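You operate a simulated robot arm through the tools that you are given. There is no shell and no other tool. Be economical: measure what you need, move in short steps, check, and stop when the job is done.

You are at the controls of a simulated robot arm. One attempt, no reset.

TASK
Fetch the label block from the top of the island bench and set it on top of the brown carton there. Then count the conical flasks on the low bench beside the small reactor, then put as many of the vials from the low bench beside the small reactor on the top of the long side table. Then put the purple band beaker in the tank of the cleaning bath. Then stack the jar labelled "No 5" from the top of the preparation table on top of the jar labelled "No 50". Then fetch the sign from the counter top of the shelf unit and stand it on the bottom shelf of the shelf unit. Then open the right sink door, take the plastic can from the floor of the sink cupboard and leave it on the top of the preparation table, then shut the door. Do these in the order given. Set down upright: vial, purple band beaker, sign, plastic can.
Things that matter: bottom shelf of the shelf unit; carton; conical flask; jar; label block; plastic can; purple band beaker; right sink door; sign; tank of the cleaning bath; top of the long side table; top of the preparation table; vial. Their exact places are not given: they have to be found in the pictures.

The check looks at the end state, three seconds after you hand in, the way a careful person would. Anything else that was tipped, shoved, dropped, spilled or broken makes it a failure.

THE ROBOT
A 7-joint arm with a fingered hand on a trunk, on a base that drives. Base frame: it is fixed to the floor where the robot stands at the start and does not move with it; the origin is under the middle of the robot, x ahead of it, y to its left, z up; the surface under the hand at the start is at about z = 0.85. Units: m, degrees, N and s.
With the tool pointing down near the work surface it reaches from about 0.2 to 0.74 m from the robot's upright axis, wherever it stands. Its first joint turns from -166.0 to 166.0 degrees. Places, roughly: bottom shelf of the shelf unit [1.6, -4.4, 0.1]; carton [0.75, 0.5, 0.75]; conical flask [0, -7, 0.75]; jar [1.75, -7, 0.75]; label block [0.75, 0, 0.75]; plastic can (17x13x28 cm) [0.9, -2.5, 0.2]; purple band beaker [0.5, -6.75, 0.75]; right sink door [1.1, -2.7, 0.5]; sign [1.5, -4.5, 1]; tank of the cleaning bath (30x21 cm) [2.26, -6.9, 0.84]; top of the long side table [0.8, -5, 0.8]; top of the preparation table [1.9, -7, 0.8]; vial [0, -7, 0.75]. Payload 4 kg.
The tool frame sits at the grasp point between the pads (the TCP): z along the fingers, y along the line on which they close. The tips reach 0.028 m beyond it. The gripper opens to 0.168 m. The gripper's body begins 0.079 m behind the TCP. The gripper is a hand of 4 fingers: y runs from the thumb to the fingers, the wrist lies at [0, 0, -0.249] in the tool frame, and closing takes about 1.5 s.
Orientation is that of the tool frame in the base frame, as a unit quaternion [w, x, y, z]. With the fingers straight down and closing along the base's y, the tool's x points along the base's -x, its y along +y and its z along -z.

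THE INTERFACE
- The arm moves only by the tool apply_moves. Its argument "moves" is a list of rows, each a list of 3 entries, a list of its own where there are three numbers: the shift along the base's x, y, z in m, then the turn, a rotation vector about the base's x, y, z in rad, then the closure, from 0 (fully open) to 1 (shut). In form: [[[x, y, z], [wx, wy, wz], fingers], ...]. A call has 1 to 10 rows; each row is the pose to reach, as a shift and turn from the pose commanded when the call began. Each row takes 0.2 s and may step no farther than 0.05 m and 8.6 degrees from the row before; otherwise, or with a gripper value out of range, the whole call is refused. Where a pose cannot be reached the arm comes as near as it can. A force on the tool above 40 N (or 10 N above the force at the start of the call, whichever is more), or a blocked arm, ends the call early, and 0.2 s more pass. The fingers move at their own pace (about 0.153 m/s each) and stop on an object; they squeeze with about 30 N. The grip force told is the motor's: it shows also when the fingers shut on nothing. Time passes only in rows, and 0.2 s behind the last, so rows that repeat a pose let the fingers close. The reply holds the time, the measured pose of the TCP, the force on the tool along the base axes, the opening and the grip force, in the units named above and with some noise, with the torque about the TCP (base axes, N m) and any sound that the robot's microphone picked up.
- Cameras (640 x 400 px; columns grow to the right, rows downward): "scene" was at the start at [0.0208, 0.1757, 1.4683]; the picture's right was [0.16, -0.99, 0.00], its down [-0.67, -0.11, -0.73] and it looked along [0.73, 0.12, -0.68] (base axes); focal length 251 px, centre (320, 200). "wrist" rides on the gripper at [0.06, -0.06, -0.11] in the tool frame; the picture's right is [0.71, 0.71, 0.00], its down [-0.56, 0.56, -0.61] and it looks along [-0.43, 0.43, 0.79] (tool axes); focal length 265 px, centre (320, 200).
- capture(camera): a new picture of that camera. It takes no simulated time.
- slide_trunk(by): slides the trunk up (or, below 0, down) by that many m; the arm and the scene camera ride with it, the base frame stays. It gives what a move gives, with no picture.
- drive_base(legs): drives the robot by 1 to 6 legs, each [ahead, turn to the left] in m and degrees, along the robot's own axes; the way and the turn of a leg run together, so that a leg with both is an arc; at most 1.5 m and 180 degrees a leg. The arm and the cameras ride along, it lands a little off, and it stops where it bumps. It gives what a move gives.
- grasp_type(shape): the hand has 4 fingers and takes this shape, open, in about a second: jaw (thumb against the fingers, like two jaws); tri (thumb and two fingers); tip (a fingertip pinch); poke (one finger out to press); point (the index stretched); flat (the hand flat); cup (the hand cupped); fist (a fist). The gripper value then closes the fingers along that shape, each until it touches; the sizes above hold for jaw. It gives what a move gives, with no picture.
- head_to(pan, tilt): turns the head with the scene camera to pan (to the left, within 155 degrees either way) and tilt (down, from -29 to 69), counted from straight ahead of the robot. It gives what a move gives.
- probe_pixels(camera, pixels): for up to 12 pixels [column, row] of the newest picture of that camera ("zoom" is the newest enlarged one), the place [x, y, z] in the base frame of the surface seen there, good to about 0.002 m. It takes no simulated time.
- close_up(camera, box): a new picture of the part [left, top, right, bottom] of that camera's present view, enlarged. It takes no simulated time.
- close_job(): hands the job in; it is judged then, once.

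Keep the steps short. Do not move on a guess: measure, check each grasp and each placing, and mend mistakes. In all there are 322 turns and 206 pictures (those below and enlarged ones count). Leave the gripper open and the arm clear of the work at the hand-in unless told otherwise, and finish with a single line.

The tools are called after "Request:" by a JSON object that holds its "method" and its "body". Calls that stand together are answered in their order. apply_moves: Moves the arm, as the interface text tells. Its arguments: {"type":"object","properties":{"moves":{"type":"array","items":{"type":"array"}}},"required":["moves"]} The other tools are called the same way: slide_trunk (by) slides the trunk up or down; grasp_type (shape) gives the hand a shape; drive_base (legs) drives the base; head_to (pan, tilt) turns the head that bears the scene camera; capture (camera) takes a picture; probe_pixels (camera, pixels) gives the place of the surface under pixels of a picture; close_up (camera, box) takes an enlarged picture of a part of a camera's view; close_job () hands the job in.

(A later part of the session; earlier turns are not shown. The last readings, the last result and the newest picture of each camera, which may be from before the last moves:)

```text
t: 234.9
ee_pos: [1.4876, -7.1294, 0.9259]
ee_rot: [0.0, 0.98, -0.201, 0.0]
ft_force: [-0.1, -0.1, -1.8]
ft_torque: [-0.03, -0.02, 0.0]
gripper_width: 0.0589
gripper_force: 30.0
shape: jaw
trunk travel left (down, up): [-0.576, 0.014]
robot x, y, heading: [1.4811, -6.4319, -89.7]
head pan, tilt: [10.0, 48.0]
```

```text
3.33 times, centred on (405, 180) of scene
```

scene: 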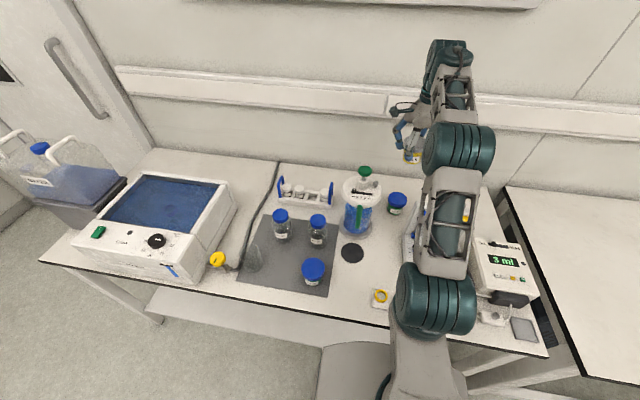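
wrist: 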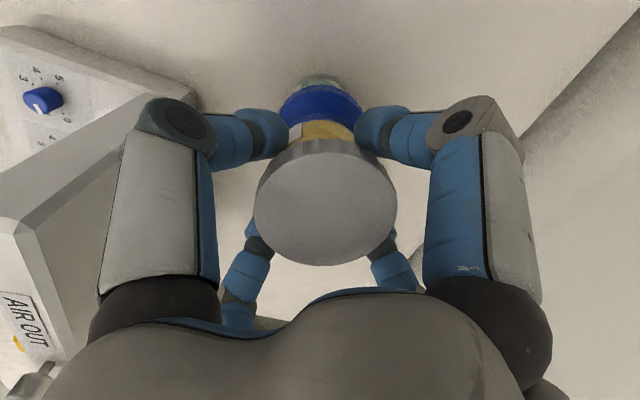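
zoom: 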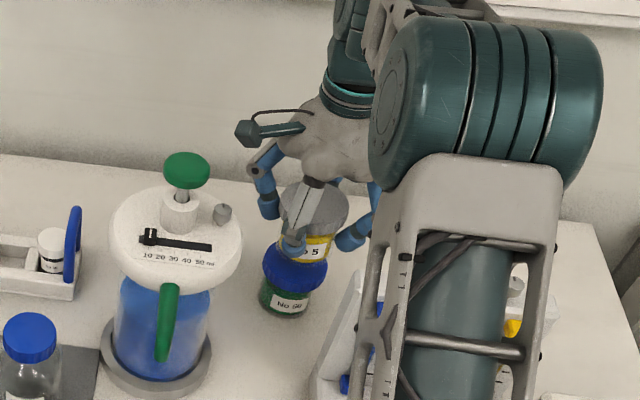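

It's aligned well over No 50. I'll lower in small steps and watch the force.

Request:
{"method": "apply_moves", "body": {"moves": [[[0, 0, -0.006], [0, 0, 0], 1], [[0, 0, -0.01], [0, 0, 0], 1], [[0, 0, -0.013], [0, 0, 0], 1], [[0, 0, -0.013], [0, 0, 0], 1]]}}

Request:
{"method": "close_up", "body": {"camera": "scene", "box": [370, 160, 430, 220]}}

```text
t: 235.9
ee_pos: [1.4873, -7.1301, 0.9131]
ee_rot: [0.0, 0.98, -0.201, 0.0]
ft_force: [0.7, 0.2, -2.1]
ft_torque: [0.03, 0.02, 0.01]
gripper_width: 0.0586
gripper_force: 29.7
shape: jaw
trunk travel left (down, up): [-0.576, 0.014]
robot x, y, heading: [1.4842, -6.4265, -89.5]
head pan, tilt: [10.0, 48.0]
```

```text
6.67 times, centred on (400, 190) of scene
```

zoom: 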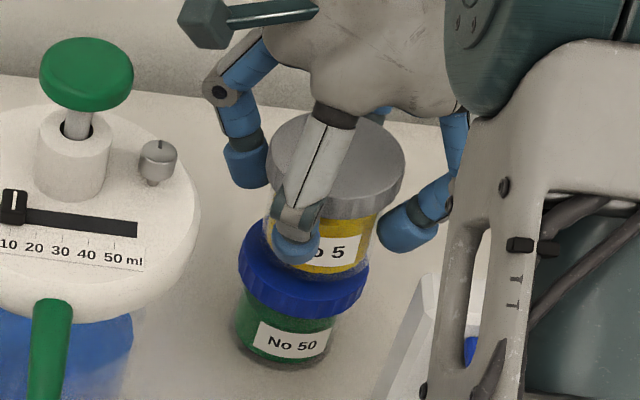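

Request:
{"method": "apply_moves", "body": {"moves": [[[0, 0, -0.002], [0, 0, 0], 1], [[0, 0, -0.0035], [0, 0, 0], 1], [[0, 0, -0.0035], [0, 0, 0], 1]]}}

```text
t: 236.7
ee_pos: [1.4871, -7.129, 0.9093]
ee_rot: [-0.001, 0.979, -0.203, 0.001]
ft_force: [0.0, 1.0, -1.5]
ft_torque: [0.03, -0.01, -0.01]
gripper_width: 0.0587
gripper_force: 30.3
shape: jaw
trunk travel left (down, up): [-0.576, 0.014]
robot x, y, heading: [1.4845, -6.4257, -89.8]
head pan, tilt: [10.0, 48.0]
```

Request:
{"method": "apply_moves", "body": {"moves": [[[0, 0, -0.001], [0, 0, 0], 1], [[0, 0, -0.002], [0, 0, 0], 1], [[0, 0, -0.002], [0, 0, 0], 1]]}}

Request:
{"method": "close_up", "body": {"camera": "wrist", "box": [240, 50, 400, 180]}}

```text
t: 237.5
ee_pos: [1.4871, -7.1298, 0.9088]
ee_rot: [0.0, 0.98, -0.201, -0.001]
ft_force: [0.2, -0.9, 0.6]
ft_torque: [-0.01, -0.04, 0.0]
gripper_width: 0.0588
gripper_force: 30.2
shape: jaw
trunk travel left (down, up): [-0.576, 0.014]
robot x, y, heading: [1.4854, -6.4276, -89.5]
head pan, tilt: [10.0, 48.0]
```

```text
3.08 times, centred on (320, 115) of wrist
```

zoom: 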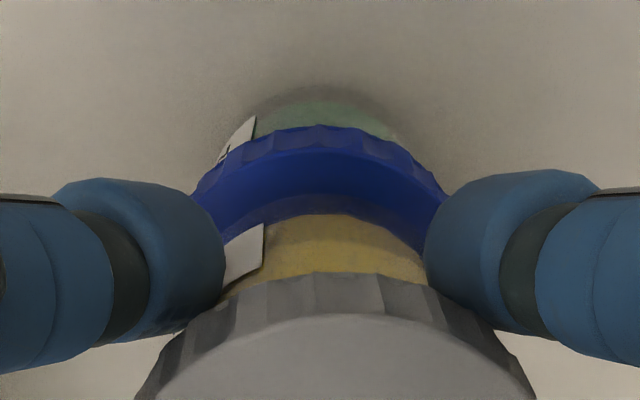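

The force changed by 2 N, so the jar is resting. I'll open gently and rise.

Request:
{"method": "apply_moves", "body": {"moves": [[[0, 0, 0], [0, 0, 0], 0.75], [[0, 0, 0], [0, 0, 0], 0.6], [[0, 0, 0], [0, 0, 0], 0.5], [[0, 0, 0], [0, 0, 0], 0.5], [[0, 0, 0.01], [0, 0, 0], 0.5], [[0, 0, 0.05], [0, 0, 0], 0.5], [[0, 0, 0.1], [0, 0, 0], 0.5], [[0, 0, 0.15], [0, 0, 0], 0.5]]}}

Request:
{"method": "capture", "body": {"camera": "wrist"}}

Request:
{"method": "close_up", "body": {"camera": "scene", "box": [330, 120, 480, 240]}}

```text
t: 239.3
ee_pos: [1.4887, -7.1285, 1.0586]
ee_rot: [0.0, 0.979, -0.203, 0.001]
ft_force: [0.3, 0.0, -0.5]
ft_torque: [-0.02, -0.01, -0.03]
gripper_width: 0.0838
gripper_force: 0.0
shape: jaw
trunk travel left (down, up): [-0.576, 0.014]
robot x, y, heading: [1.4857, -6.4286, -89.6]
head pan, tilt: [10.0, 48.0]
```

```text
106 pictures are left
```

wrist: 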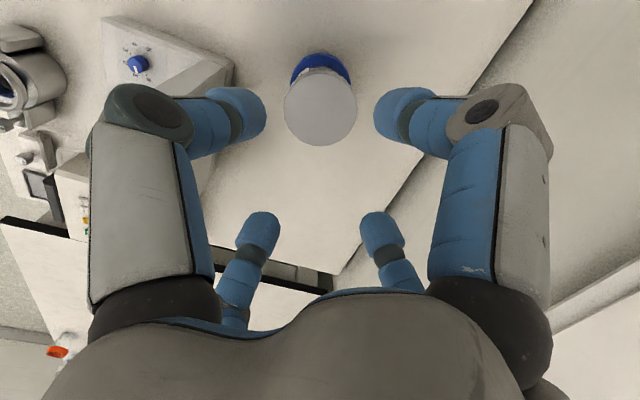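

```text
3.33 times, centred on (405, 180) of scene
```

zoom: 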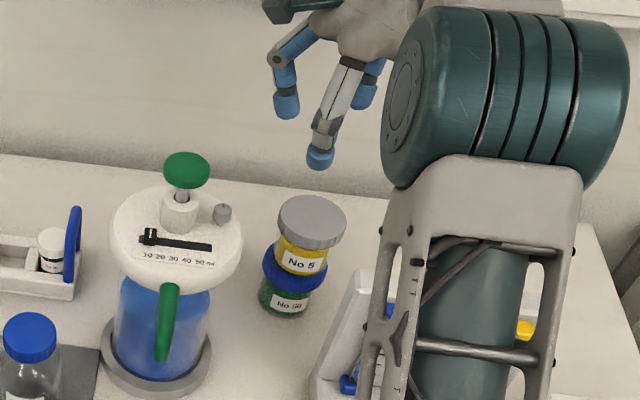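

No 5 stands squarely on No 50. I'll retract the arm and then drive round to the shelf unit on the far side of the wall.

Request:
{"method": "apply_moves", "body": {"moves": [[[0, 0.03, 0.03], [0, 0, 0], 0.5], [[0, 0.06, 0.06], [0, 0, 0], 0.5], [[0, 0.1, 0.08], [0, 0, 0], 0.5], [[0, 0.145, 0.09], [0, 0, 0], 0.5], [[0, 0.19, 0.1], [0, 0, 0], 0.5], [[0, 0.235, 0.11], [0, 0, 0], 0.5], [[0, 0.28, 0.11], [0, 0, 0], 0.5], [[0, 0.32, 0.11], [0, 0, 0], 0.5], [[0, 0.35, 0.11], [0, 0, 0], 0.5]]}}

Request:
{"method": "capture", "body": {"camera": "scene"}}

```text
t: 241.3
ee_pos: [1.4874, -6.778, 1.1689]
ee_rot: [0.0, 0.979, -0.202, 0.001]
ft_force: [0.6, 1.2, 0.0]
ft_torque: [-0.01, 0.01, -0.01]
gripper_width: 0.0838
gripper_force: 0.0
shape: jaw
trunk travel left (down, up): [-0.576, 0.014]
robot x, y, heading: [1.4843, -6.4303, -89.8]
head pan, tilt: [10.0, 48.0]
```

```text
104 pictures are left
```

scene: 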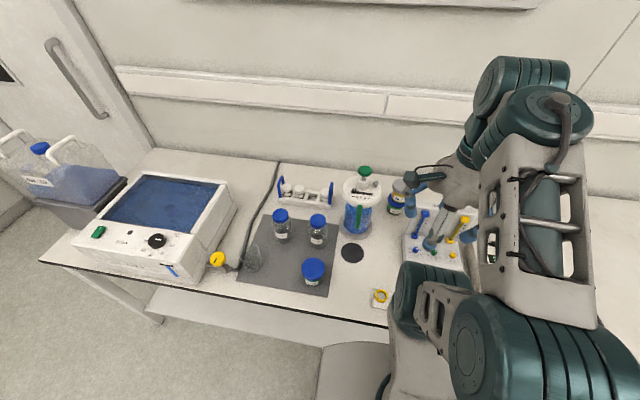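

Request:
{"method": "drive_base", "body": {"legs": [[-0.4, 0], [0, -90], [1.5, 0], [0.5, 0], [0, -90], [1.5, 0]]}}

Request:
{"method": "head_to", "body": {"pan": -50, "tilt": 25}}

Request:
{"method": "capture", "body": {"camera": "scene"}}

```text
t: 268.1
ee_pos: [-0.5212, -4.1276, 1.1679]
ee_rot: [0.0, 0.202, 0.979, 0.0]
ft_force: [-0.2, 0.0, 0.2]
ft_torque: [0.02, 0.03, 0.0]
gripper_width: 0.0838
gripper_force: 0.0
shape: jaw
trunk travel left (down, up): [-0.576, 0.014]
robot x, y, heading: [-0.5248, -4.479, 90.2]
head pan, tilt: [10.0, 48.0]
```

```text
t: 269.4
ee_pos: [-0.5213, -4.1283, 1.1686]
ee_rot: [0.001, 0.202, 0.979, 0.0]
ft_force: [-1.0, 0.3, 0.2]
ft_torque: [0.0, 0.0, -0.01]
gripper_width: 0.0837
gripper_force: 0.0
shape: jaw
trunk travel left (down, up): [-0.576, 0.014]
robot x, y, heading: [-0.5181, -4.4781, 90.6]
head pan, tilt: [-50.0, 25.0]
```

```text
103 pictures are left
```

scene: 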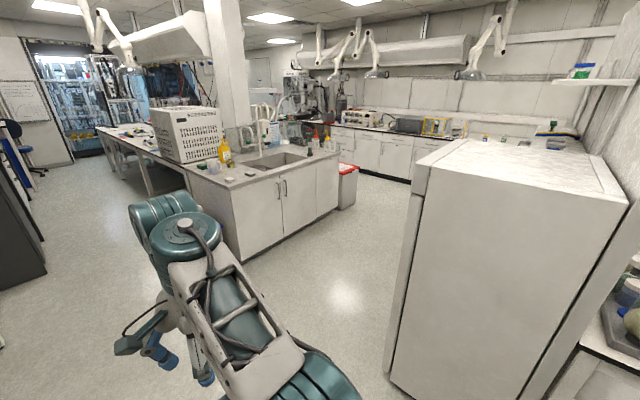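

I see the sink cupboard at the island's end with its doors facing me, and the shelf unit is behind the fridge on the right. I'll measure the passage.

Request:
{"method": "probe_pixels", "body": {"camera": "scene", "pixels": [[240, 250], [318, 210], [345, 200], [281, 188], [400, 330], [395, 385], [340, 260], [287, 188], [330, 150], [356, 205], [500, 380]]}}

Request:
{"method": "close_up", "body": {"camera": "scene", "box": [180, 80, 380, 270]}}

```text
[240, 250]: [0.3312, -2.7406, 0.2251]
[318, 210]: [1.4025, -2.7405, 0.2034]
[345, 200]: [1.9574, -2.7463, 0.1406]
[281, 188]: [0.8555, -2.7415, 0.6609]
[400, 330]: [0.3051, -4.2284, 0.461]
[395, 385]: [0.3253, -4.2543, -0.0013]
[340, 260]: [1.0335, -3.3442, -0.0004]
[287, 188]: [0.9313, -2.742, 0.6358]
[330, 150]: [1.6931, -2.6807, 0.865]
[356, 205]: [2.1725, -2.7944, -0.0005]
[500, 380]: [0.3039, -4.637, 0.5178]
```

```text
2.11 times, centred on (280, 175) of scene
```

zoom: 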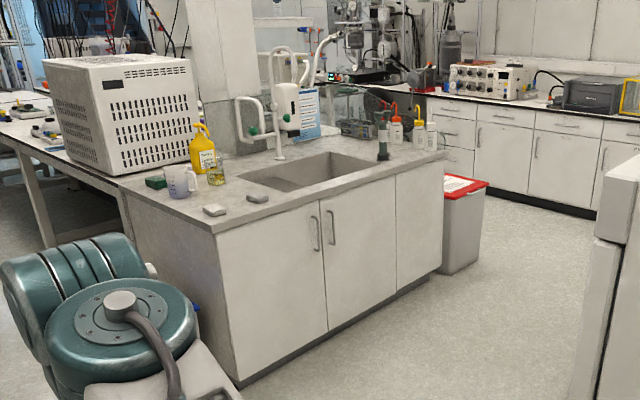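

The sink doors are at y=-2.741, and the fridge front is at y≈-4.24. The aisle's middle is y≈-3.5. I'll drive in and face the shelf unit.

Request:
{"method": "drive_base", "body": {"legs": [[0.98, 0], [0, -90.5], [1.5, 0], [0.5, 0], [0, -90]]}}

Request:
{"method": "head_to", "body": {"pan": 10, "tilt": 30}}

Request:
{"method": "capture", "body": {"camera": "scene"}}

```text
t: 291.9
ee_pos: [1.4876, -3.9269, 1.1689]
ee_rot: [-0.001, 0.975, -0.222, 0.0]
ft_force: [0.6, 1.0, 0.7]
ft_torque: [-0.01, -0.02, 0.03]
gripper_width: 0.0836
gripper_force: 0.0
shape: jaw
trunk travel left (down, up): [-0.576, 0.014]
robot x, y, heading: [1.4968, -3.5773, -91.9]
head pan, tilt: [-50.0, 25.0]
```

```text
t: 293.2
ee_pos: [1.4881, -3.9285, 1.1693]
ee_rot: [0.001, 0.975, -0.222, 0.001]
ft_force: [0.6, 0.1, 0.7]
ft_torque: [0.0, 0.01, 0.0]
gripper_width: 0.0839
gripper_force: 0.1
shape: jaw
trunk travel left (down, up): [-0.576, 0.014]
robot x, y, heading: [1.5017, -3.5778, -91.8]
head pan, tilt: [10.0, 30.0]
```

```text
101 pictures are left
```

scene: 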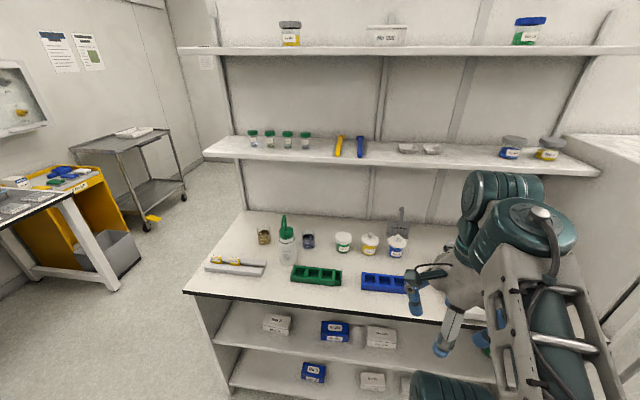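

Request:
{"method": "close_up", "body": {"camera": "scene", "box": [180, 190, 440, 400]}}

Request:
{"method": "close_up", "body": {"camera": "scene", "box": [340, 190, 440, 270]}}

```text
1.90 times, centred on (310, 295) of scene
```

zoom: 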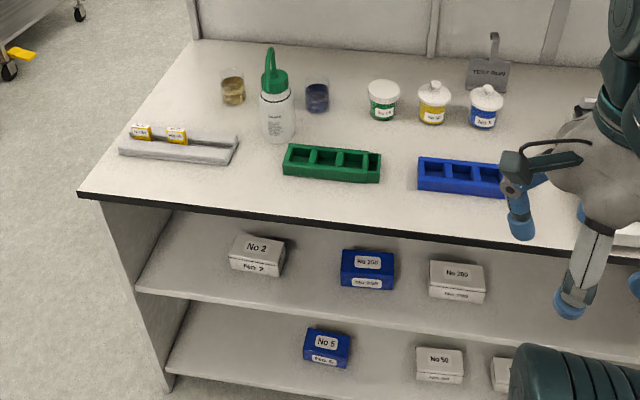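

```text
5.00 times, centred on (390, 230) of scene
```

zoom: 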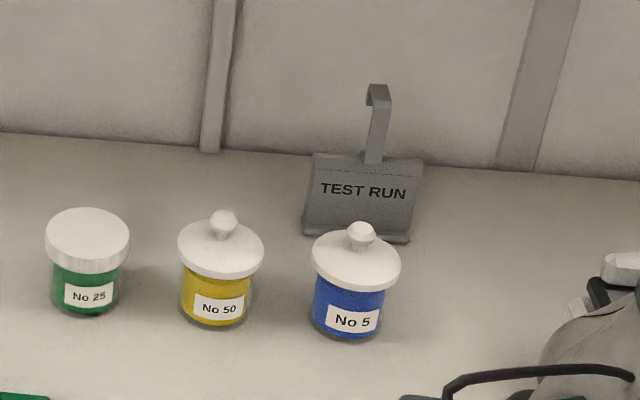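

The sign "TEST RUN", with its hook handle, stands behind the jars. I'll measure the sign, the shelves and the free spaces.

Request:
{"method": "probe_pixels", "body": {"camera": "zoom", "pixels": [[308, 170], [420, 175], [306, 235], [408, 240], [375, 150], [380, 92], [370, 95], [360, 240], [355, 230], [222, 220], [365, 195], [580, 230]]}}

Request:
{"method": "probe_pixels", "body": {"camera": "scene", "pixels": [[400, 158], [300, 152], [400, 175], [188, 292], [300, 305], [300, 320], [300, 345], [300, 385], [345, 390], [340, 365], [250, 378], [245, 360]]}}

```text
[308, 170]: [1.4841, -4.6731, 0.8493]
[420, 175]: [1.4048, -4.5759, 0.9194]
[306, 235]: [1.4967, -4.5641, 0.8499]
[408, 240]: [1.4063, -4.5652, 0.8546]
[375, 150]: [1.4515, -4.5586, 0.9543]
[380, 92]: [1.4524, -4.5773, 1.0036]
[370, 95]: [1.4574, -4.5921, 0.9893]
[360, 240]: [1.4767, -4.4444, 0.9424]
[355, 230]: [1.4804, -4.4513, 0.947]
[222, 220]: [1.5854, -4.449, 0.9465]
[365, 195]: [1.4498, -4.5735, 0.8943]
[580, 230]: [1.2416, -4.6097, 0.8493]
```

```text
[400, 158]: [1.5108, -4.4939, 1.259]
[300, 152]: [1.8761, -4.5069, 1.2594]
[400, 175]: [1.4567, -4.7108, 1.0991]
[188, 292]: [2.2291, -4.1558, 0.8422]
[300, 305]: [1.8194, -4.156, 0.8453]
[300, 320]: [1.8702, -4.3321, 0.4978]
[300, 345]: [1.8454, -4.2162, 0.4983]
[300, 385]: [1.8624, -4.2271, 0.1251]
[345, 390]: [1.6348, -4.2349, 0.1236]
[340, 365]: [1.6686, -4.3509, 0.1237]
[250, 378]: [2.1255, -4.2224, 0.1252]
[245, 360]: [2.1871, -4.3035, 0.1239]
```

Bottom shelf surface is z 0.124, the middle shelf 0.498 and the counter 0.85. An upper shelf at 1.259 overhangs from y -4.49, so I must take the sign's handle with the hand tilted about 45°. I'll drive closer and look at the sign in detail.

Request:
{"method": "drive_base", "body": {"legs": [[0.2, 1.8]]}}

Request:
{"method": "head_to", "body": {"pan": 12, "tilt": 35}}

Request:
{"method": "capture", "body": {"camera": "scene"}}

```text
t: 294.8
ee_pos: [1.4951, -4.1291, 1.1691]
ee_rot: [0.0, 0.978, -0.206, 0.0]
ft_force: [0.6, 0.0, -0.4]
ft_torque: [-0.02, 0.04, 0.02]
gripper_width: 0.0834
gripper_force: 0.1
shape: jaw
trunk travel left (down, up): [-0.576, 0.014]
robot x, y, heading: [1.4956, -3.7811, -90.4]
head pan, tilt: [10.0, 30.0]
```

```text
t: 295.5
ee_pos: [1.4957, -4.1296, 1.1685]
ee_rot: [-0.001, 0.978, -0.207, -0.001]
ft_force: [-0.2, 0.1, -0.5]
ft_torque: [0.01, 0.02, 0.0]
gripper_width: 0.0837
gripper_force: 0.1
shape: jaw
trunk travel left (down, up): [-0.576, 0.014]
robot x, y, heading: [1.4947, -3.7798, -90.4]
head pan, tilt: [12.0, 35.0]
```

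```text
98 pictures are left
```

scene: 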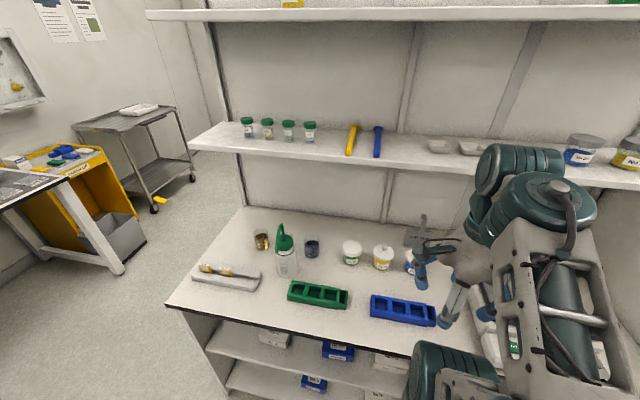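

Step one: turn the hand 21° about the vertical while moving forward. Then I'll tilt it.

Request:
{"method": "apply_moves", "body": {"moves": [[[-0.01, -0.04, 0], [0, 0, -0.13], 0.5], [[-0.02, -0.08, 0], [0, 0, -0.26], 0.5], [[-0.03, -0.12, 0], [0, 0, -0.367], 0.5], [[-0.04, -0.16, 0], [0, 0, -0.367], 0.5]]}}

Request:
{"method": "apply_moves", "body": {"moves": [[[0, -0.01, 0], [-0.13, 0, 0], 0.5], [[0, -0.02, 0], [-0.26, 0, 0], 0.5], [[0, -0.03, 0], [-0.39, 0, 0], 0.5], [[0, -0.04, 0], [-0.52, 0, 0], 0.5], [[0, -0.05, 0], [-0.65, 0, 0], 0.5], [[0, -0.06, 0], [-0.785, 0, 0], 0.5], [[0, -0.06, 0], [-0.785, 0, 0], 0.5]]}}

Request:
{"method": "capture", "body": {"camera": "scene"}}

Request:
{"method": "capture", "body": {"camera": "wrist"}}

```text
t: 296.5
ee_pos: [1.4531, -4.2907, 1.1665]
ee_rot: [0.0, 0.924, -0.383, 0.001]
ft_force: [-0.3, 0.5, 0.9]
ft_torque: [0.03, -0.03, -0.02]
gripper_width: 0.0836
gripper_force: 0.1
shape: jaw
trunk travel left (down, up): [-0.576, 0.014]
robot x, y, heading: [1.4991, -3.777, -90.2]
head pan, tilt: [12.0, 35.0]
```

```text
t: 298.1
ee_pos: [1.4535, -4.35, 1.1684]
ee_rot: [0.354, 0.854, -0.353, 0.146]
ft_force: [0.2, 0.8, 0.5]
ft_torque: [-0.03, 0.01, -0.02]
gripper_width: 0.0838
gripper_force: 0.0
shape: jaw
out of reach, approached as far as the arm can: row 2
trunk travel left (down, up): [-0.576, 0.014]
robot x, y, heading: [1.4966, -3.7828, -90.1]
head pan, tilt: [12.0, 35.0]
```

```text
97 pictures are left
```

scene: 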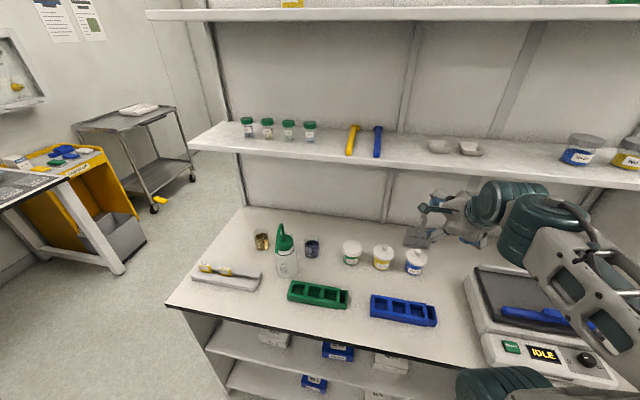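

```text
96 pictures are left
```

wrist: 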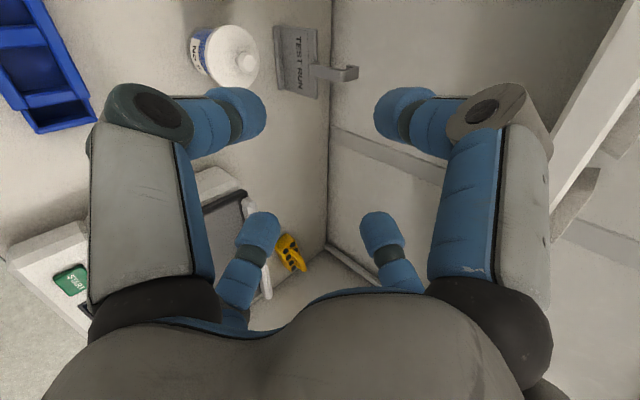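

The tilt works, and the wrist camera sees the sign at (310,70). I'll enlarge it and probe it.

Request:
{"method": "close_up", "body": {"camera": "wrist", "box": [250, 10, 380, 110]}}

```text
4.00 times, centred on (315, 60) of wrist
```

zoom: 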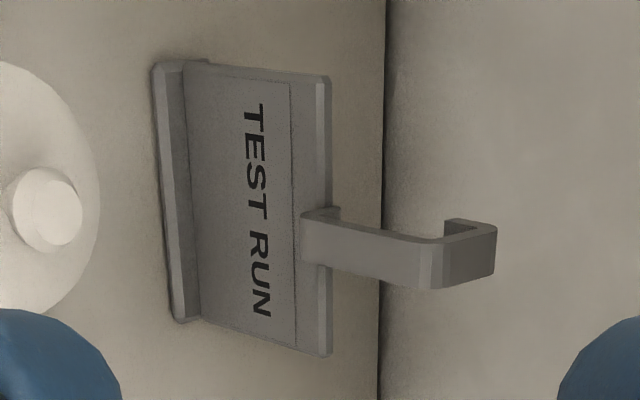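

Request:
{"method": "probe_pixels", "body": {"camera": "zoom", "pixels": [[165, 120], [172, 300], [190, 120], [275, 90], [320, 80], [320, 345], [335, 235], [400, 258], [400, 240], [430, 280], [470, 230], [490, 260]]}}

Request:
{"method": "probe_pixels", "body": {"camera": "zoom", "pixels": [[335, 215], [315, 250], [420, 265], [420, 245], [460, 222], [360, 265], [360, 225], [440, 250]]}}

```text
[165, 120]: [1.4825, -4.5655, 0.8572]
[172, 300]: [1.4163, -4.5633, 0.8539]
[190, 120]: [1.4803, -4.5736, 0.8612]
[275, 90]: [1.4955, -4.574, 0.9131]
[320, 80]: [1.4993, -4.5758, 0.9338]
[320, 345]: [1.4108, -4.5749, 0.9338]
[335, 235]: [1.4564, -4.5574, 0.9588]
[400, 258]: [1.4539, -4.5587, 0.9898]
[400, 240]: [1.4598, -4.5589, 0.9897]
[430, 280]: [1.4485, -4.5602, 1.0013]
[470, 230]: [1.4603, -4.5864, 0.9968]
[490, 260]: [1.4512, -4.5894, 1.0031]
```

```text
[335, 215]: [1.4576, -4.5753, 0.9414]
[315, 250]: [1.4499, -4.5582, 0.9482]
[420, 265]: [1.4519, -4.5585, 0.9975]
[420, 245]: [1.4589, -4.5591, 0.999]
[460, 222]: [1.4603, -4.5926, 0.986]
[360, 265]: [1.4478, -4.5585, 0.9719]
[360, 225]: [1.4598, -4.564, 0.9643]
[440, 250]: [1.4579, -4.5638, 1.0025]
```

The handle strip is 14 mm wide (x 1.447–1.461) at y -4.5585, z 0.95–1.00, hooked backward at the top. Four fingers are clumsy on that, so I'll try the fingertip pinch shape here in the free air.

Request:
{"method": "grasp_type", "body": {"shape": "tip"}}

Request:
{"method": "capture", "body": {"camera": "wrist"}}

Request:
{"method": "close_up", "body": {"camera": "scene", "box": [380, 140, 520, 280]}}

```text
t: 299.0
ee_pos: [1.453, -4.3496, 1.1682]
ee_rot: [0.354, 0.854, -0.352, 0.147]
ft_force: [0.3, 1.1, 0.7]
ft_torque: [0.01, 0.03, -0.03]
gripper_width: 0.1679
gripper_force: 0.0
shape: tip
trunk travel left (down, up): [-0.576, 0.014]
robot x, y, heading: [1.498, -3.7776, -90.2]
head pan, tilt: [12.0, 35.0]
```

```text
94 pictures are left
```

wrist: 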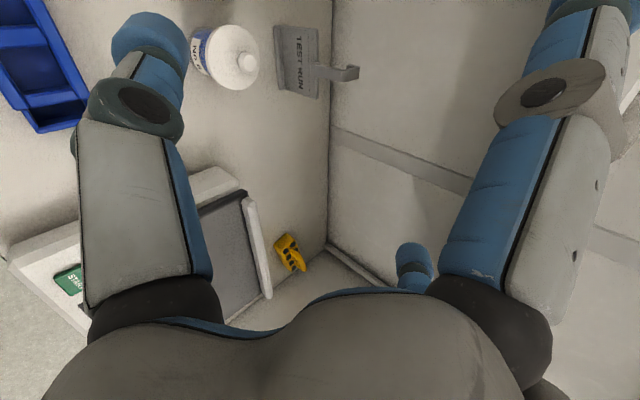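

```text
2.86 times, centred on (450, 210) of scene
```

zoom: 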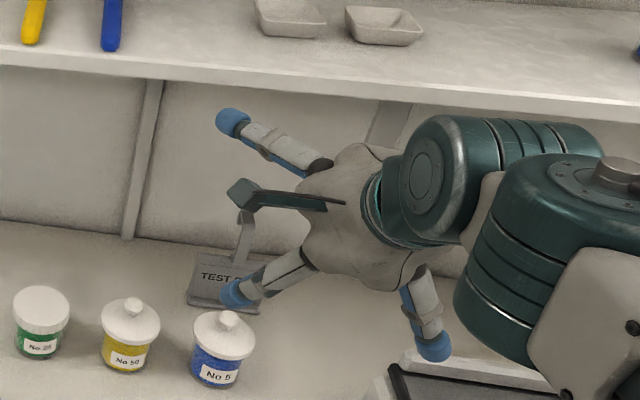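

I'll close the pinch in the air to see how it works.

Request:
{"method": "apply_moves", "body": {"moves": [[[0, 0, 0], [0, 0, 0], 0.3], [[0, 0, 0], [0, 0, 0], 0.6], [[0, 0, 0], [0, 0, 0], 0.85], [[0, 0, 0], [0, 0, 0], 0.85], [[0, 0, 0], [0, 0, 0], 0.85]]}}

Request:
{"method": "capture", "body": {"camera": "wrist"}}

Request:
{"method": "close_up", "body": {"camera": "scene", "box": [380, 140, 520, 280]}}

```text
t: 300.2
ee_pos: [1.4538, -4.3497, 1.1688]
ee_rot: [0.354, 0.854, -0.353, 0.147]
ft_force: [0.0, 0.6, 0.7]
ft_torque: [0.0, -0.02, 0.02]
gripper_width: 0.0254
gripper_force: 0.1
shape: tip
trunk travel left (down, up): [-0.576, 0.014]
robot x, y, heading: [1.4944, -3.7786, -90.2]
head pan, tilt: [12.0, 35.0]
```

```text
92 pictures are left
```

wrist: 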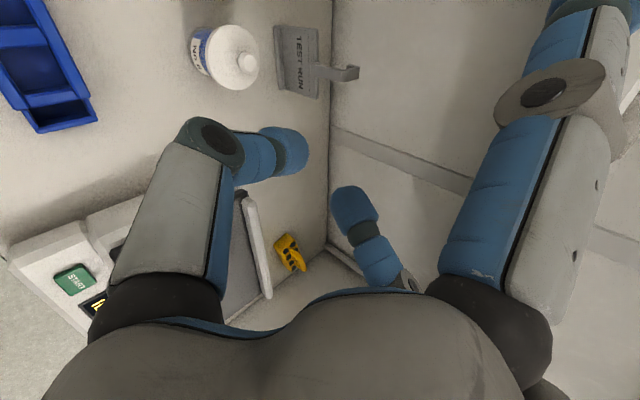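

```text
2.86 times, centred on (450, 210) of scene
```

zoom: 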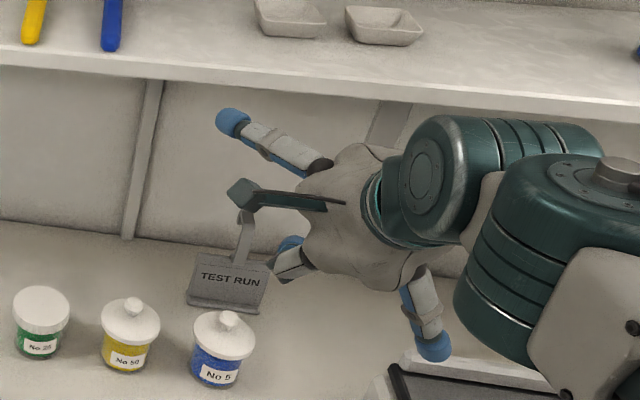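

In "tip" two fingers stay splayed out and would hit the jars. The jaw shape suits better, since the hook top is 38 × 14 mm, like the label block. I'll go back to jaw, turn the cross square to the sign (45° about the tool axis) and reduce the tilt to 40°.

Request:
{"method": "grasp_type", "body": {"shape": "jaw"}}

Request:
{"method": "apply_moves", "body": {"moves": [[[0, 0, 0], [0, 0.0925, 0.0925], 0.3], [[0, 0, 0], [0, 0.185, 0.185], 0.4], [[0, 0, 0], [0, 0.2775, 0.2775], 0.4], [[0, 0, 0], [0, 0.37, 0.37], 0.4], [[0, 0, 0], [0, 0.4625, 0.4625], 0.4], [[0, 0, 0], [0, 0.555, 0.555], 0.4], [[0, 0, 0], [0, 0.555, 0.555], 0.4]]}}

Request:
{"method": "apply_moves", "body": {"moves": [[[0, -0.03, -0.01], [0.04, 0, 0], 0.4], [[0, -0.06, -0.02], [0.087, 0, 0], 0.4], [[0, -0.09, -0.04], [0.087, 0, 0], 0.4], [[0, -0.12, -0.06], [0.087, 0, 0], 0.4], [[0.001, -0.145, -0.083], [0.087, 0, 0], 0.4], [[0.001, -0.145, -0.083], [0.087, 0, 0], 0.4]]}}

Request:
{"method": "capture", "body": {"camera": "wrist"}}

Request:
{"method": "capture", "body": {"camera": "scene"}}

```text
t: 301.1
ee_pos: [1.4542, -4.3486, 1.1694]
ee_rot: [0.353, 0.854, -0.352, 0.147]
ft_force: [0.8, -0.8, -0.2]
ft_torque: [0.0, -0.02, 0.0]
gripper_width: 0.1681
gripper_force: 0.0
shape: jaw
trunk travel left (down, up): [-0.576, 0.014]
robot x, y, heading: [1.4971, -3.7789, -90.1]
head pan, tilt: [12.0, 35.0]
```

```text
t: 302.7
ee_pos: [1.4554, -4.3491, 1.1683]
ee_rot: [0.383, 0.924, 0.002, 0.0]
ft_force: [-0.5, 0.3, 0.5]
ft_torque: [0.01, 0.0, 0.01]
gripper_width: 0.1017
gripper_force: 0.1
shape: jaw
trunk travel left (down, up): [-0.576, 0.014]
robot x, y, heading: [1.4996, -3.7761, -89.9]
head pan, tilt: [12.0, 35.0]
```

```text
t: 304.1
ee_pos: [1.4549, -4.4942, 1.0852]
ee_rot: [0.342, 0.94, 0.001, 0.0]
ft_force: [-0.8, -0.5, -0.1]
ft_torque: [0.02, -0.01, 0.04]
gripper_width: 0.1017
gripper_force: 0.1
shape: jaw
trunk travel left (down, up): [-0.576, 0.014]
robot x, y, heading: [1.4957, -3.7777, -90.5]
head pan, tilt: [12.0, 35.0]
```

```text
90 pictures are left
```

wrist: 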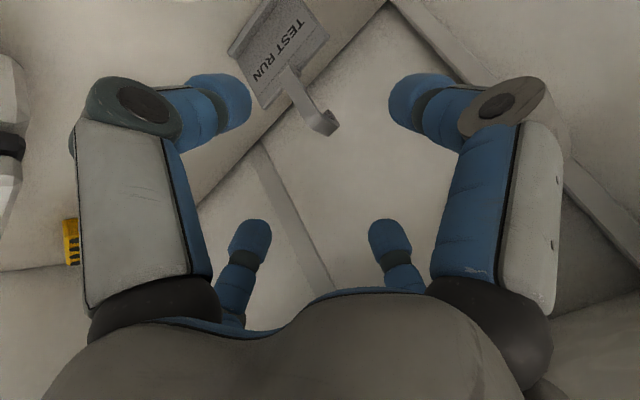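

```text
89 pictures are left
```

scene: 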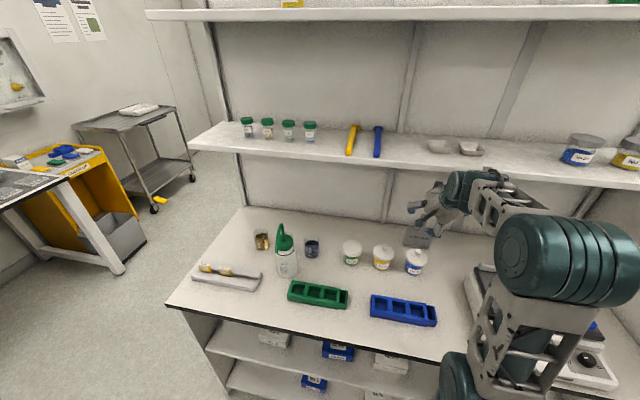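

The hook shows at (322,120). I'll zoom and probe it for the final approach.

Request:
{"method": "close_up", "body": {"camera": "wrist", "box": [260, 50, 380, 150]}}

Request:
{"method": "probe_pixels", "body": {"camera": "wrist", "pixels": [[300, 95], [308, 108], [316, 118], [325, 125], [331, 118], [324, 133], [336, 125], [310, 125]]}}

Request:
{"method": "close_up", "body": {"camera": "scene", "box": [380, 150, 500, 290]}}

```text
4.00 times, centred on (320, 100) of wrist
```

zoom: 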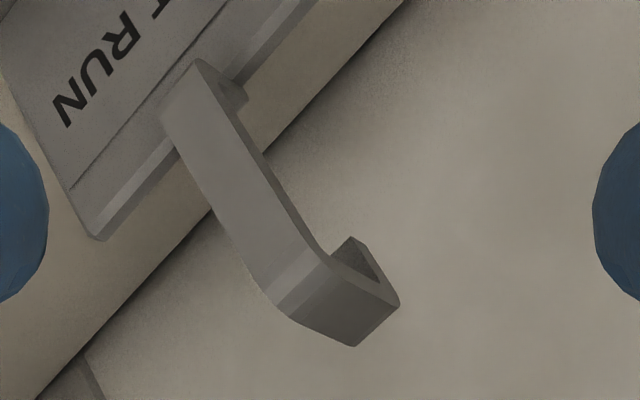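

```text
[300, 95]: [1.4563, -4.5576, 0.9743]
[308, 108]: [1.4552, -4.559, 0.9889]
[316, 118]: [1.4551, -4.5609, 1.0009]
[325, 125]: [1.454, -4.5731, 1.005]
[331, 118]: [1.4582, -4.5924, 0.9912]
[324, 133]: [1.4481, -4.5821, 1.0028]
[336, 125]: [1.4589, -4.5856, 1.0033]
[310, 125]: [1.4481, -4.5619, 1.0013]
```

```text
2.86 times, centred on (440, 220) of scene
```

zoom: 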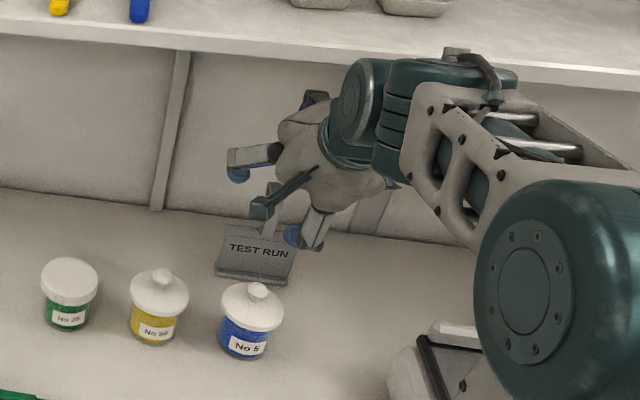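

The hook spans y -4.558 to -4.592 and its top is at z 1.005. I'll take only its top with the fingertips so front and back contacts oppose each other: TCP to (1.454,-4.559,1.002) along the tool axis.

Request:
{"method": "apply_moves", "body": {"moves": [[[-0.001, -0.02, -0.026], [0, 0, 0], 0.4], [[-0.001, -0.04, -0.051], [0, 0, 0], 0.4], [[-0.001, -0.056, -0.072], [0, 0, 0], 0.45], [[-0.001, -0.065, -0.083], [0, 0, 0], 0.45], [[-0.001, -0.065, -0.083], [0, 0, 0], 0.5]]}}

Request:
{"method": "capture", "body": {"camera": "wrist"}}

Request:
{"method": "close_up", "body": {"camera": "scene", "box": [390, 190, 470, 290]}}

```text
t: 305.3
ee_pos: [1.4549, -4.5601, 1.0008]
ee_rot: [0.342, 0.94, 0.001, 0.0]
ft_force: [-0.1, -0.5, -0.5]
ft_torque: [0.0, 0.0, 0.02]
gripper_width: 0.0846
gripper_force: 0.0
shape: jaw
trunk travel left (down, up): [-0.576, 0.014]
robot x, y, heading: [1.5014, -3.7791, -90.0]
head pan, tilt: [12.0, 35.0]
```

```text
86 pictures are left
```

wrist: 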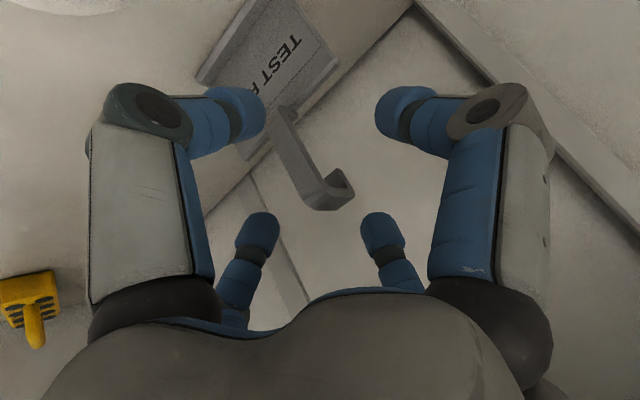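

```text
4.00 times, centred on (430, 240) of scene
```

zoom: 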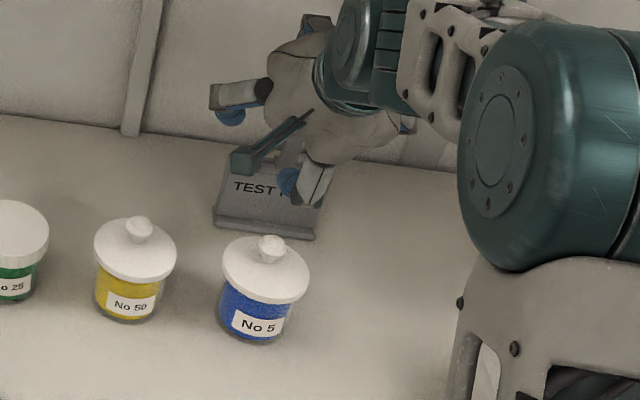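

The hook is in the middle of the fingers. I'll close gradually.

Request:
{"method": "apply_moves", "body": {"moves": [[[0, 0, 0], [0, 0, 0], 0.6], [[0, 0, 0], [0, 0, 0], 0.7], [[0, 0, 0], [0, 0, 0], 0.75], [[0, 0, 0], [0, 0, 0], 0.75]]}}

Request:
{"method": "capture", "body": {"camera": "wrist"}}

```text
t: 306.3
ee_pos: [1.4556, -4.559, 1.0022]
ee_rot: [0.344, 0.939, 0.001, -0.001]
ft_force: [0.1, -1.2, 3.8]
ft_torque: [-0.18, -0.01, -0.01]
gripper_width: 0.0427
gripper_force: 0.0
shape: jaw
trunk travel left (down, up): [-0.576, 0.014]
robot x, y, heading: [1.4958, -3.7796, -90.7]
head pan, tilt: [12.0, 35.0]
```

```text
84 pictures are left
```

wrist: 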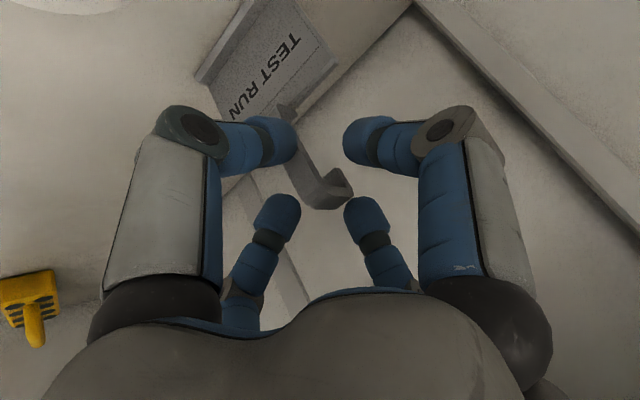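

The back finger touched first (3.8 N). I'll shift the hand 4 mm along its closing axis to balance it, then close further.

Request:
{"method": "apply_moves", "body": {"moves": [[[0, -0.003, 0.0026], [0, 0, 0], 0.75], [[0, -0.003, 0.0026], [0, 0, 0], 0.78], [[0, -0.003, 0.0026], [0, 0, 0], 0.82], [[0, -0.003, 0.0026], [0, 0, 0], 0.82]]}}

Request:
{"method": "close_up", "body": {"camera": "wrist", "box": [180, 60, 440, 260]}}

```text
t: 307.3
ee_pos: [1.4544, -4.5611, 1.0054]
ee_rot: [0.343, 0.939, 0.001, 0.0]
ft_force: [-0.3, 0.2, 1.8]
ft_torque: [-0.05, -0.01, -0.02]
gripper_width: 0.0318
gripper_force: 0.0
shape: jaw
trunk travel left (down, up): [-0.576, 0.014]
robot x, y, heading: [1.4958, -3.7787, -89.8]
head pan, tilt: [12.0, 35.0]
```

```text
2.00 times, centred on (310, 160) of wrist
```

zoom: 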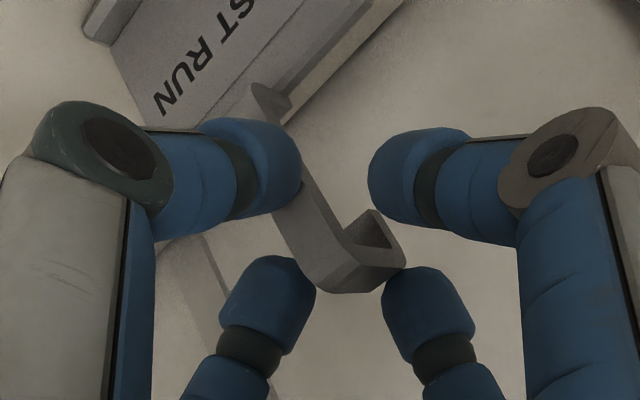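

Front and back fingers now both touch, and the side fingers are near. I'll close fully.

Request:
{"method": "apply_moves", "body": {"moves": [[[0, 0, 0], [0, 0, 0], 0.88], [[0, 0, 0], [0, 0, 0], 0.94], [[0, 0, 0], [0, 0, 0], 1], [[0, 0, 0], [0, 0, 0], 1], [[0, 0, 0], [0, 0, 0], 1]]}}

Request:
{"method": "close_up", "body": {"camera": "wrist", "box": [180, 60, 440, 260]}}

Request:
{"method": "close_up", "body": {"camera": "scene", "box": [390, 190, 470, 290]}}

```text
t: 308.5
ee_pos: [1.4546, -4.5614, 1.0045]
ee_rot: [0.342, 0.94, 0.001, 0.0]
ft_force: [-0.7, -0.8, 0.2]
ft_torque: [0.0, 0.02, 0.04]
gripper_width: 0.026
gripper_force: 29.6
shape: jaw
trunk travel left (down, up): [-0.576, 0.014]
robot x, y, heading: [1.4947, -3.7776, -90.4]
head pan, tilt: [12.0, 35.0]
```

```text
2.00 times, centred on (310, 160) of wrist
```

zoom: 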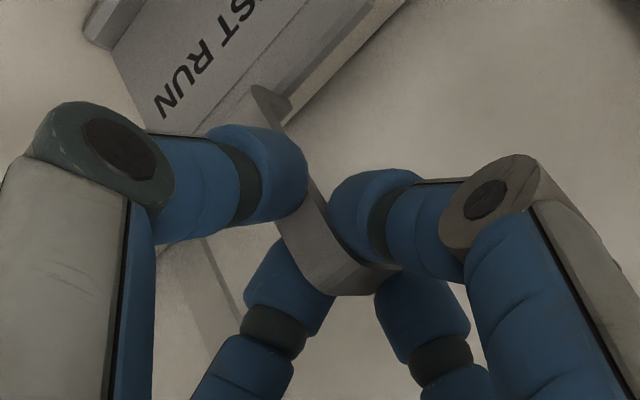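

```text
4.00 times, centred on (430, 240) of scene
```

zoom: 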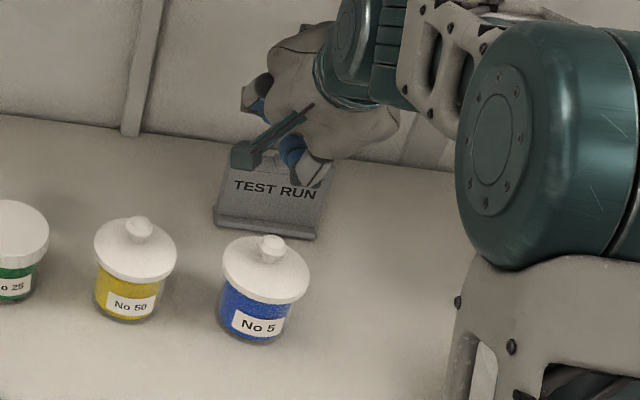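

The grip is firm and the sign didn't move. I'll lift up and forward over the jar while staying under the upper shelf.

Request:
{"method": "apply_moves", "body": {"moves": [[[0, 0, 0.03], [0, 0, 0], 1], [[0, 0.005, 0.06], [0, 0, 0], 1], [[0, 0.02, 0.09], [0, 0, 0], 1], [[0, 0.045, 0.113], [0, 0, 0], 1], [[0, 0.08, 0.12], [0, 0, 0], 1]]}}

Request:
{"method": "close_up", "body": {"camera": "scene", "box": [370, 130, 500, 290]}}

Request:
{"method": "capture", "body": {"camera": "wrist"}}

```text
t: 309.7
ee_pos: [1.4566, -4.4813, 1.1281]
ee_rot: [0.342, 0.94, 0.001, 0.0]
ft_force: [1.0, -1.0, -0.1]
ft_torque: [0.0, 0.01, -0.02]
gripper_width: 0.0261
gripper_force: 30.3
shape: jaw
trunk travel left (down, up): [-0.576, 0.014]
robot x, y, heading: [1.4939, -3.7774, -90.6]
head pan, tilt: [12.0, 35.0]
```

```text
2.50 times, centred on (435, 210) of scene
```

zoom: 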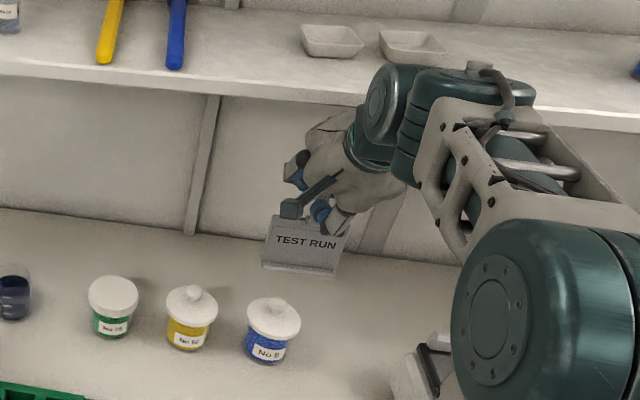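

```text
79 pictures are left
```

wrist: 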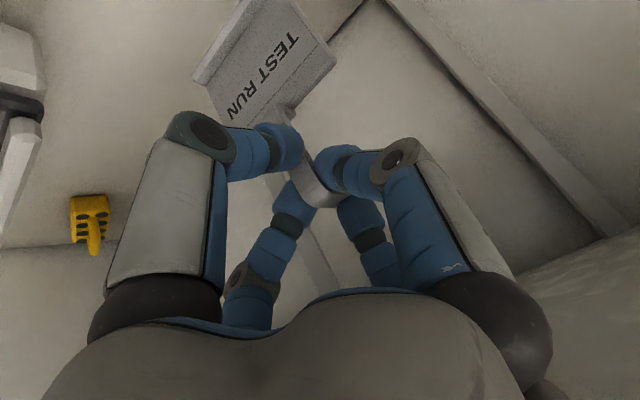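

The sign hangs upright. I'll bring it out from under the shelf and back away.

Request:
{"method": "apply_moves", "body": {"moves": [[[0, 0.04, 0.01], [0, 0, 0], 1], [[0, 0.085, 0.02], [0, 0, 0], 1], [[0, 0.13, 0.02], [0, 0, 0], 1], [[0, 0.17, 0.02], [0, 0, 0], 1]]}}

Request:
{"method": "drive_base", "body": {"legs": [[-0.36, 0]]}}

Request:
{"method": "slide_trunk", "body": {"by": -0.5}}

Request:
{"method": "head_to", "body": {"pan": 8, "tilt": 42}}

Request:
{"method": "capture", "body": {"camera": "scene"}}

```text
t: 310.7
ee_pos: [1.4579, -4.3093, 1.1448]
ee_rot: [0.343, 0.939, 0.001, 0.0]
ft_force: [-0.3, 0.3, -1.2]
ft_torque: [0.02, 0.0, 0.0]
gripper_width: 0.0261
gripper_force: 29.8
shape: jaw
trunk travel left (down, up): [-0.576, 0.014]
robot x, y, heading: [1.4977, -3.7752, -90.1]
head pan, tilt: [12.0, 35.0]
```

```text
t: 313.0
ee_pos: [1.4577, -3.9479, 1.1453]
ee_rot: [0.342, 0.94, -0.002, -0.001]
ft_force: [-0.7, -0.3, -0.7]
ft_torque: [-0.01, 0.03, 0.01]
gripper_width: 0.0262
gripper_force: 29.7
shape: jaw
trunk travel left (down, up): [-0.576, 0.014]
robot x, y, heading: [1.4971, -3.4167, -90.9]
head pan, tilt: [12.0, 35.0]
```

```text
refused: -0.5 is not a number from -0.4 to 0.4
```

```text
t: 313.7
ee_pos: [1.4572, -3.9473, 1.1445]
ee_rot: [0.342, 0.94, -0.002, -0.001]
ft_force: [0.0, 0.6, -0.8]
ft_torque: [0.01, 0.02, 0.0]
gripper_width: 0.0262
gripper_force: 30.6
shape: jaw
trunk travel left (down, up): [-0.576, 0.014]
robot x, y, heading: [1.4981, -3.417, -90.8]
head pan, tilt: [8.0, 42.0]
```

```text
78 pictures are left
```

scene: 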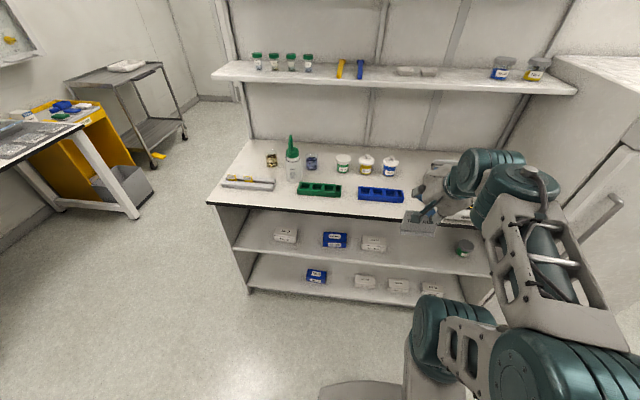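

The counter items are untouched. I'll lower the trunk and view the bottom shelf.

Request:
{"method": "slide_trunk", "body": {"by": -0.4}}

Request:
{"method": "head_to", "body": {"pan": 12, "tilt": 28}}

Request:
{"method": "capture", "body": {"camera": "scene"}}

```text
t: 317.5
ee_pos: [1.4573, -3.9476, 0.7449]
ee_rot: [0.342, 0.94, -0.002, -0.001]
ft_force: [-0.5, 0.6, -0.5]
ft_torque: [-0.02, -0.03, 0.0]
gripper_width: 0.0262
gripper_force: 29.7
shape: jaw
trunk travel left (down, up): [-0.176, 0.414]
robot x, y, heading: [1.498, -3.4174, -90.5]
head pan, tilt: [8.0, 42.0]
```

```text
t: 318.3
ee_pos: [1.456, -3.9471, 0.7447]
ee_rot: [0.341, 0.94, -0.002, 0.0]
ft_force: [0.5, 0.1, -0.3]
ft_torque: [0.0, 0.02, 0.0]
gripper_width: 0.026
gripper_force: 29.9
shape: jaw
trunk travel left (down, up): [-0.176, 0.414]
robot x, y, heading: [1.5021, -3.4139, -90.4]
head pan, tilt: [12.0, 28.0]
```

```text
77 pictures are left
```

scene: 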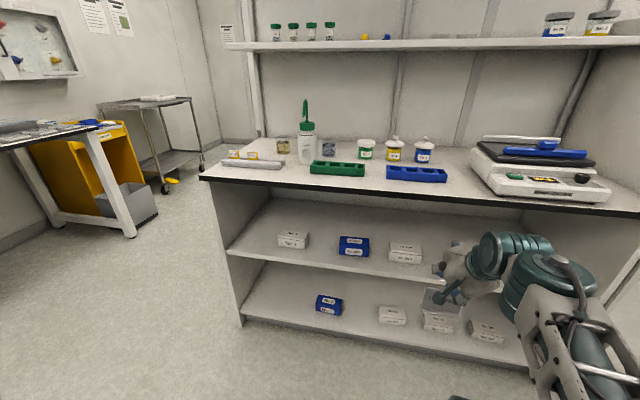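

Request:
{"method": "probe_pixels", "body": {"camera": "scene", "pixels": [[318, 310], [340, 298], [340, 312], [380, 310], [378, 323], [360, 312], [360, 328], [285, 315], [260, 300], [360, 335], [360, 272], [360, 280]]}}

Request:
{"method": "close_up", "body": {"camera": "scene", "box": [220, 200, 500, 375]}}

```text
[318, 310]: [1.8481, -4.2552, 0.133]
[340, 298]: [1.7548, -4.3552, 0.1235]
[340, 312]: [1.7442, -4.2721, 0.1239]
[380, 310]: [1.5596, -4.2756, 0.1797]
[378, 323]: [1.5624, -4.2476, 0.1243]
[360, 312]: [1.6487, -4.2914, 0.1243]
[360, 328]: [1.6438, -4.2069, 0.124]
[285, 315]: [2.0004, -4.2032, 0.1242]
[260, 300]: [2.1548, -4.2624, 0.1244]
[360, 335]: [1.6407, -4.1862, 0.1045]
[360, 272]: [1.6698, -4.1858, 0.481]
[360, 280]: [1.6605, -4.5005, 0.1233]
```

```text
2.29 times, centred on (360, 288) of scene
```

zoom: 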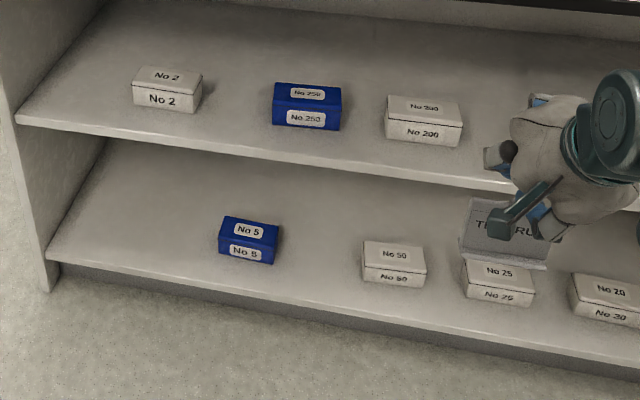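

The left part of the bottom shelf (x 1.9–2.15) is free. The board's front edge is y -4.186. I'll shift the base to x≈2.06 so the sign faces x≈2.02.

Request:
{"method": "drive_base", "body": {"legs": [[0, 90.5], [0.56, 0], [0, -90]]}}

Request:
{"method": "capture", "body": {"camera": "scene"}}

```text
t: 329.1
ee_pos: [1.9875, -3.9617, 0.7451]
ee_rot: [0.343, 0.939, -0.026, -0.01]
ft_force: [-0.1, 0.1, -0.1]
ft_torque: [-0.02, 0.03, -0.03]
gripper_width: 0.0259
gripper_force: 29.7
shape: jaw
trunk travel left (down, up): [-0.176, 0.414]
robot x, y, heading: [2.054, -3.437, -93.5]
head pan, tilt: [12.0, 28.0]
```

```text
75 pictures are left
```

scene: 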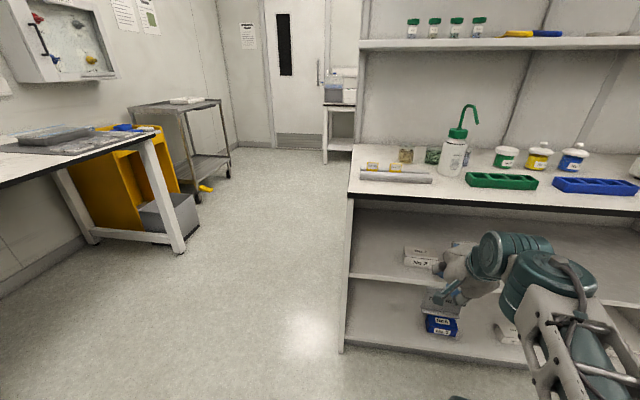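

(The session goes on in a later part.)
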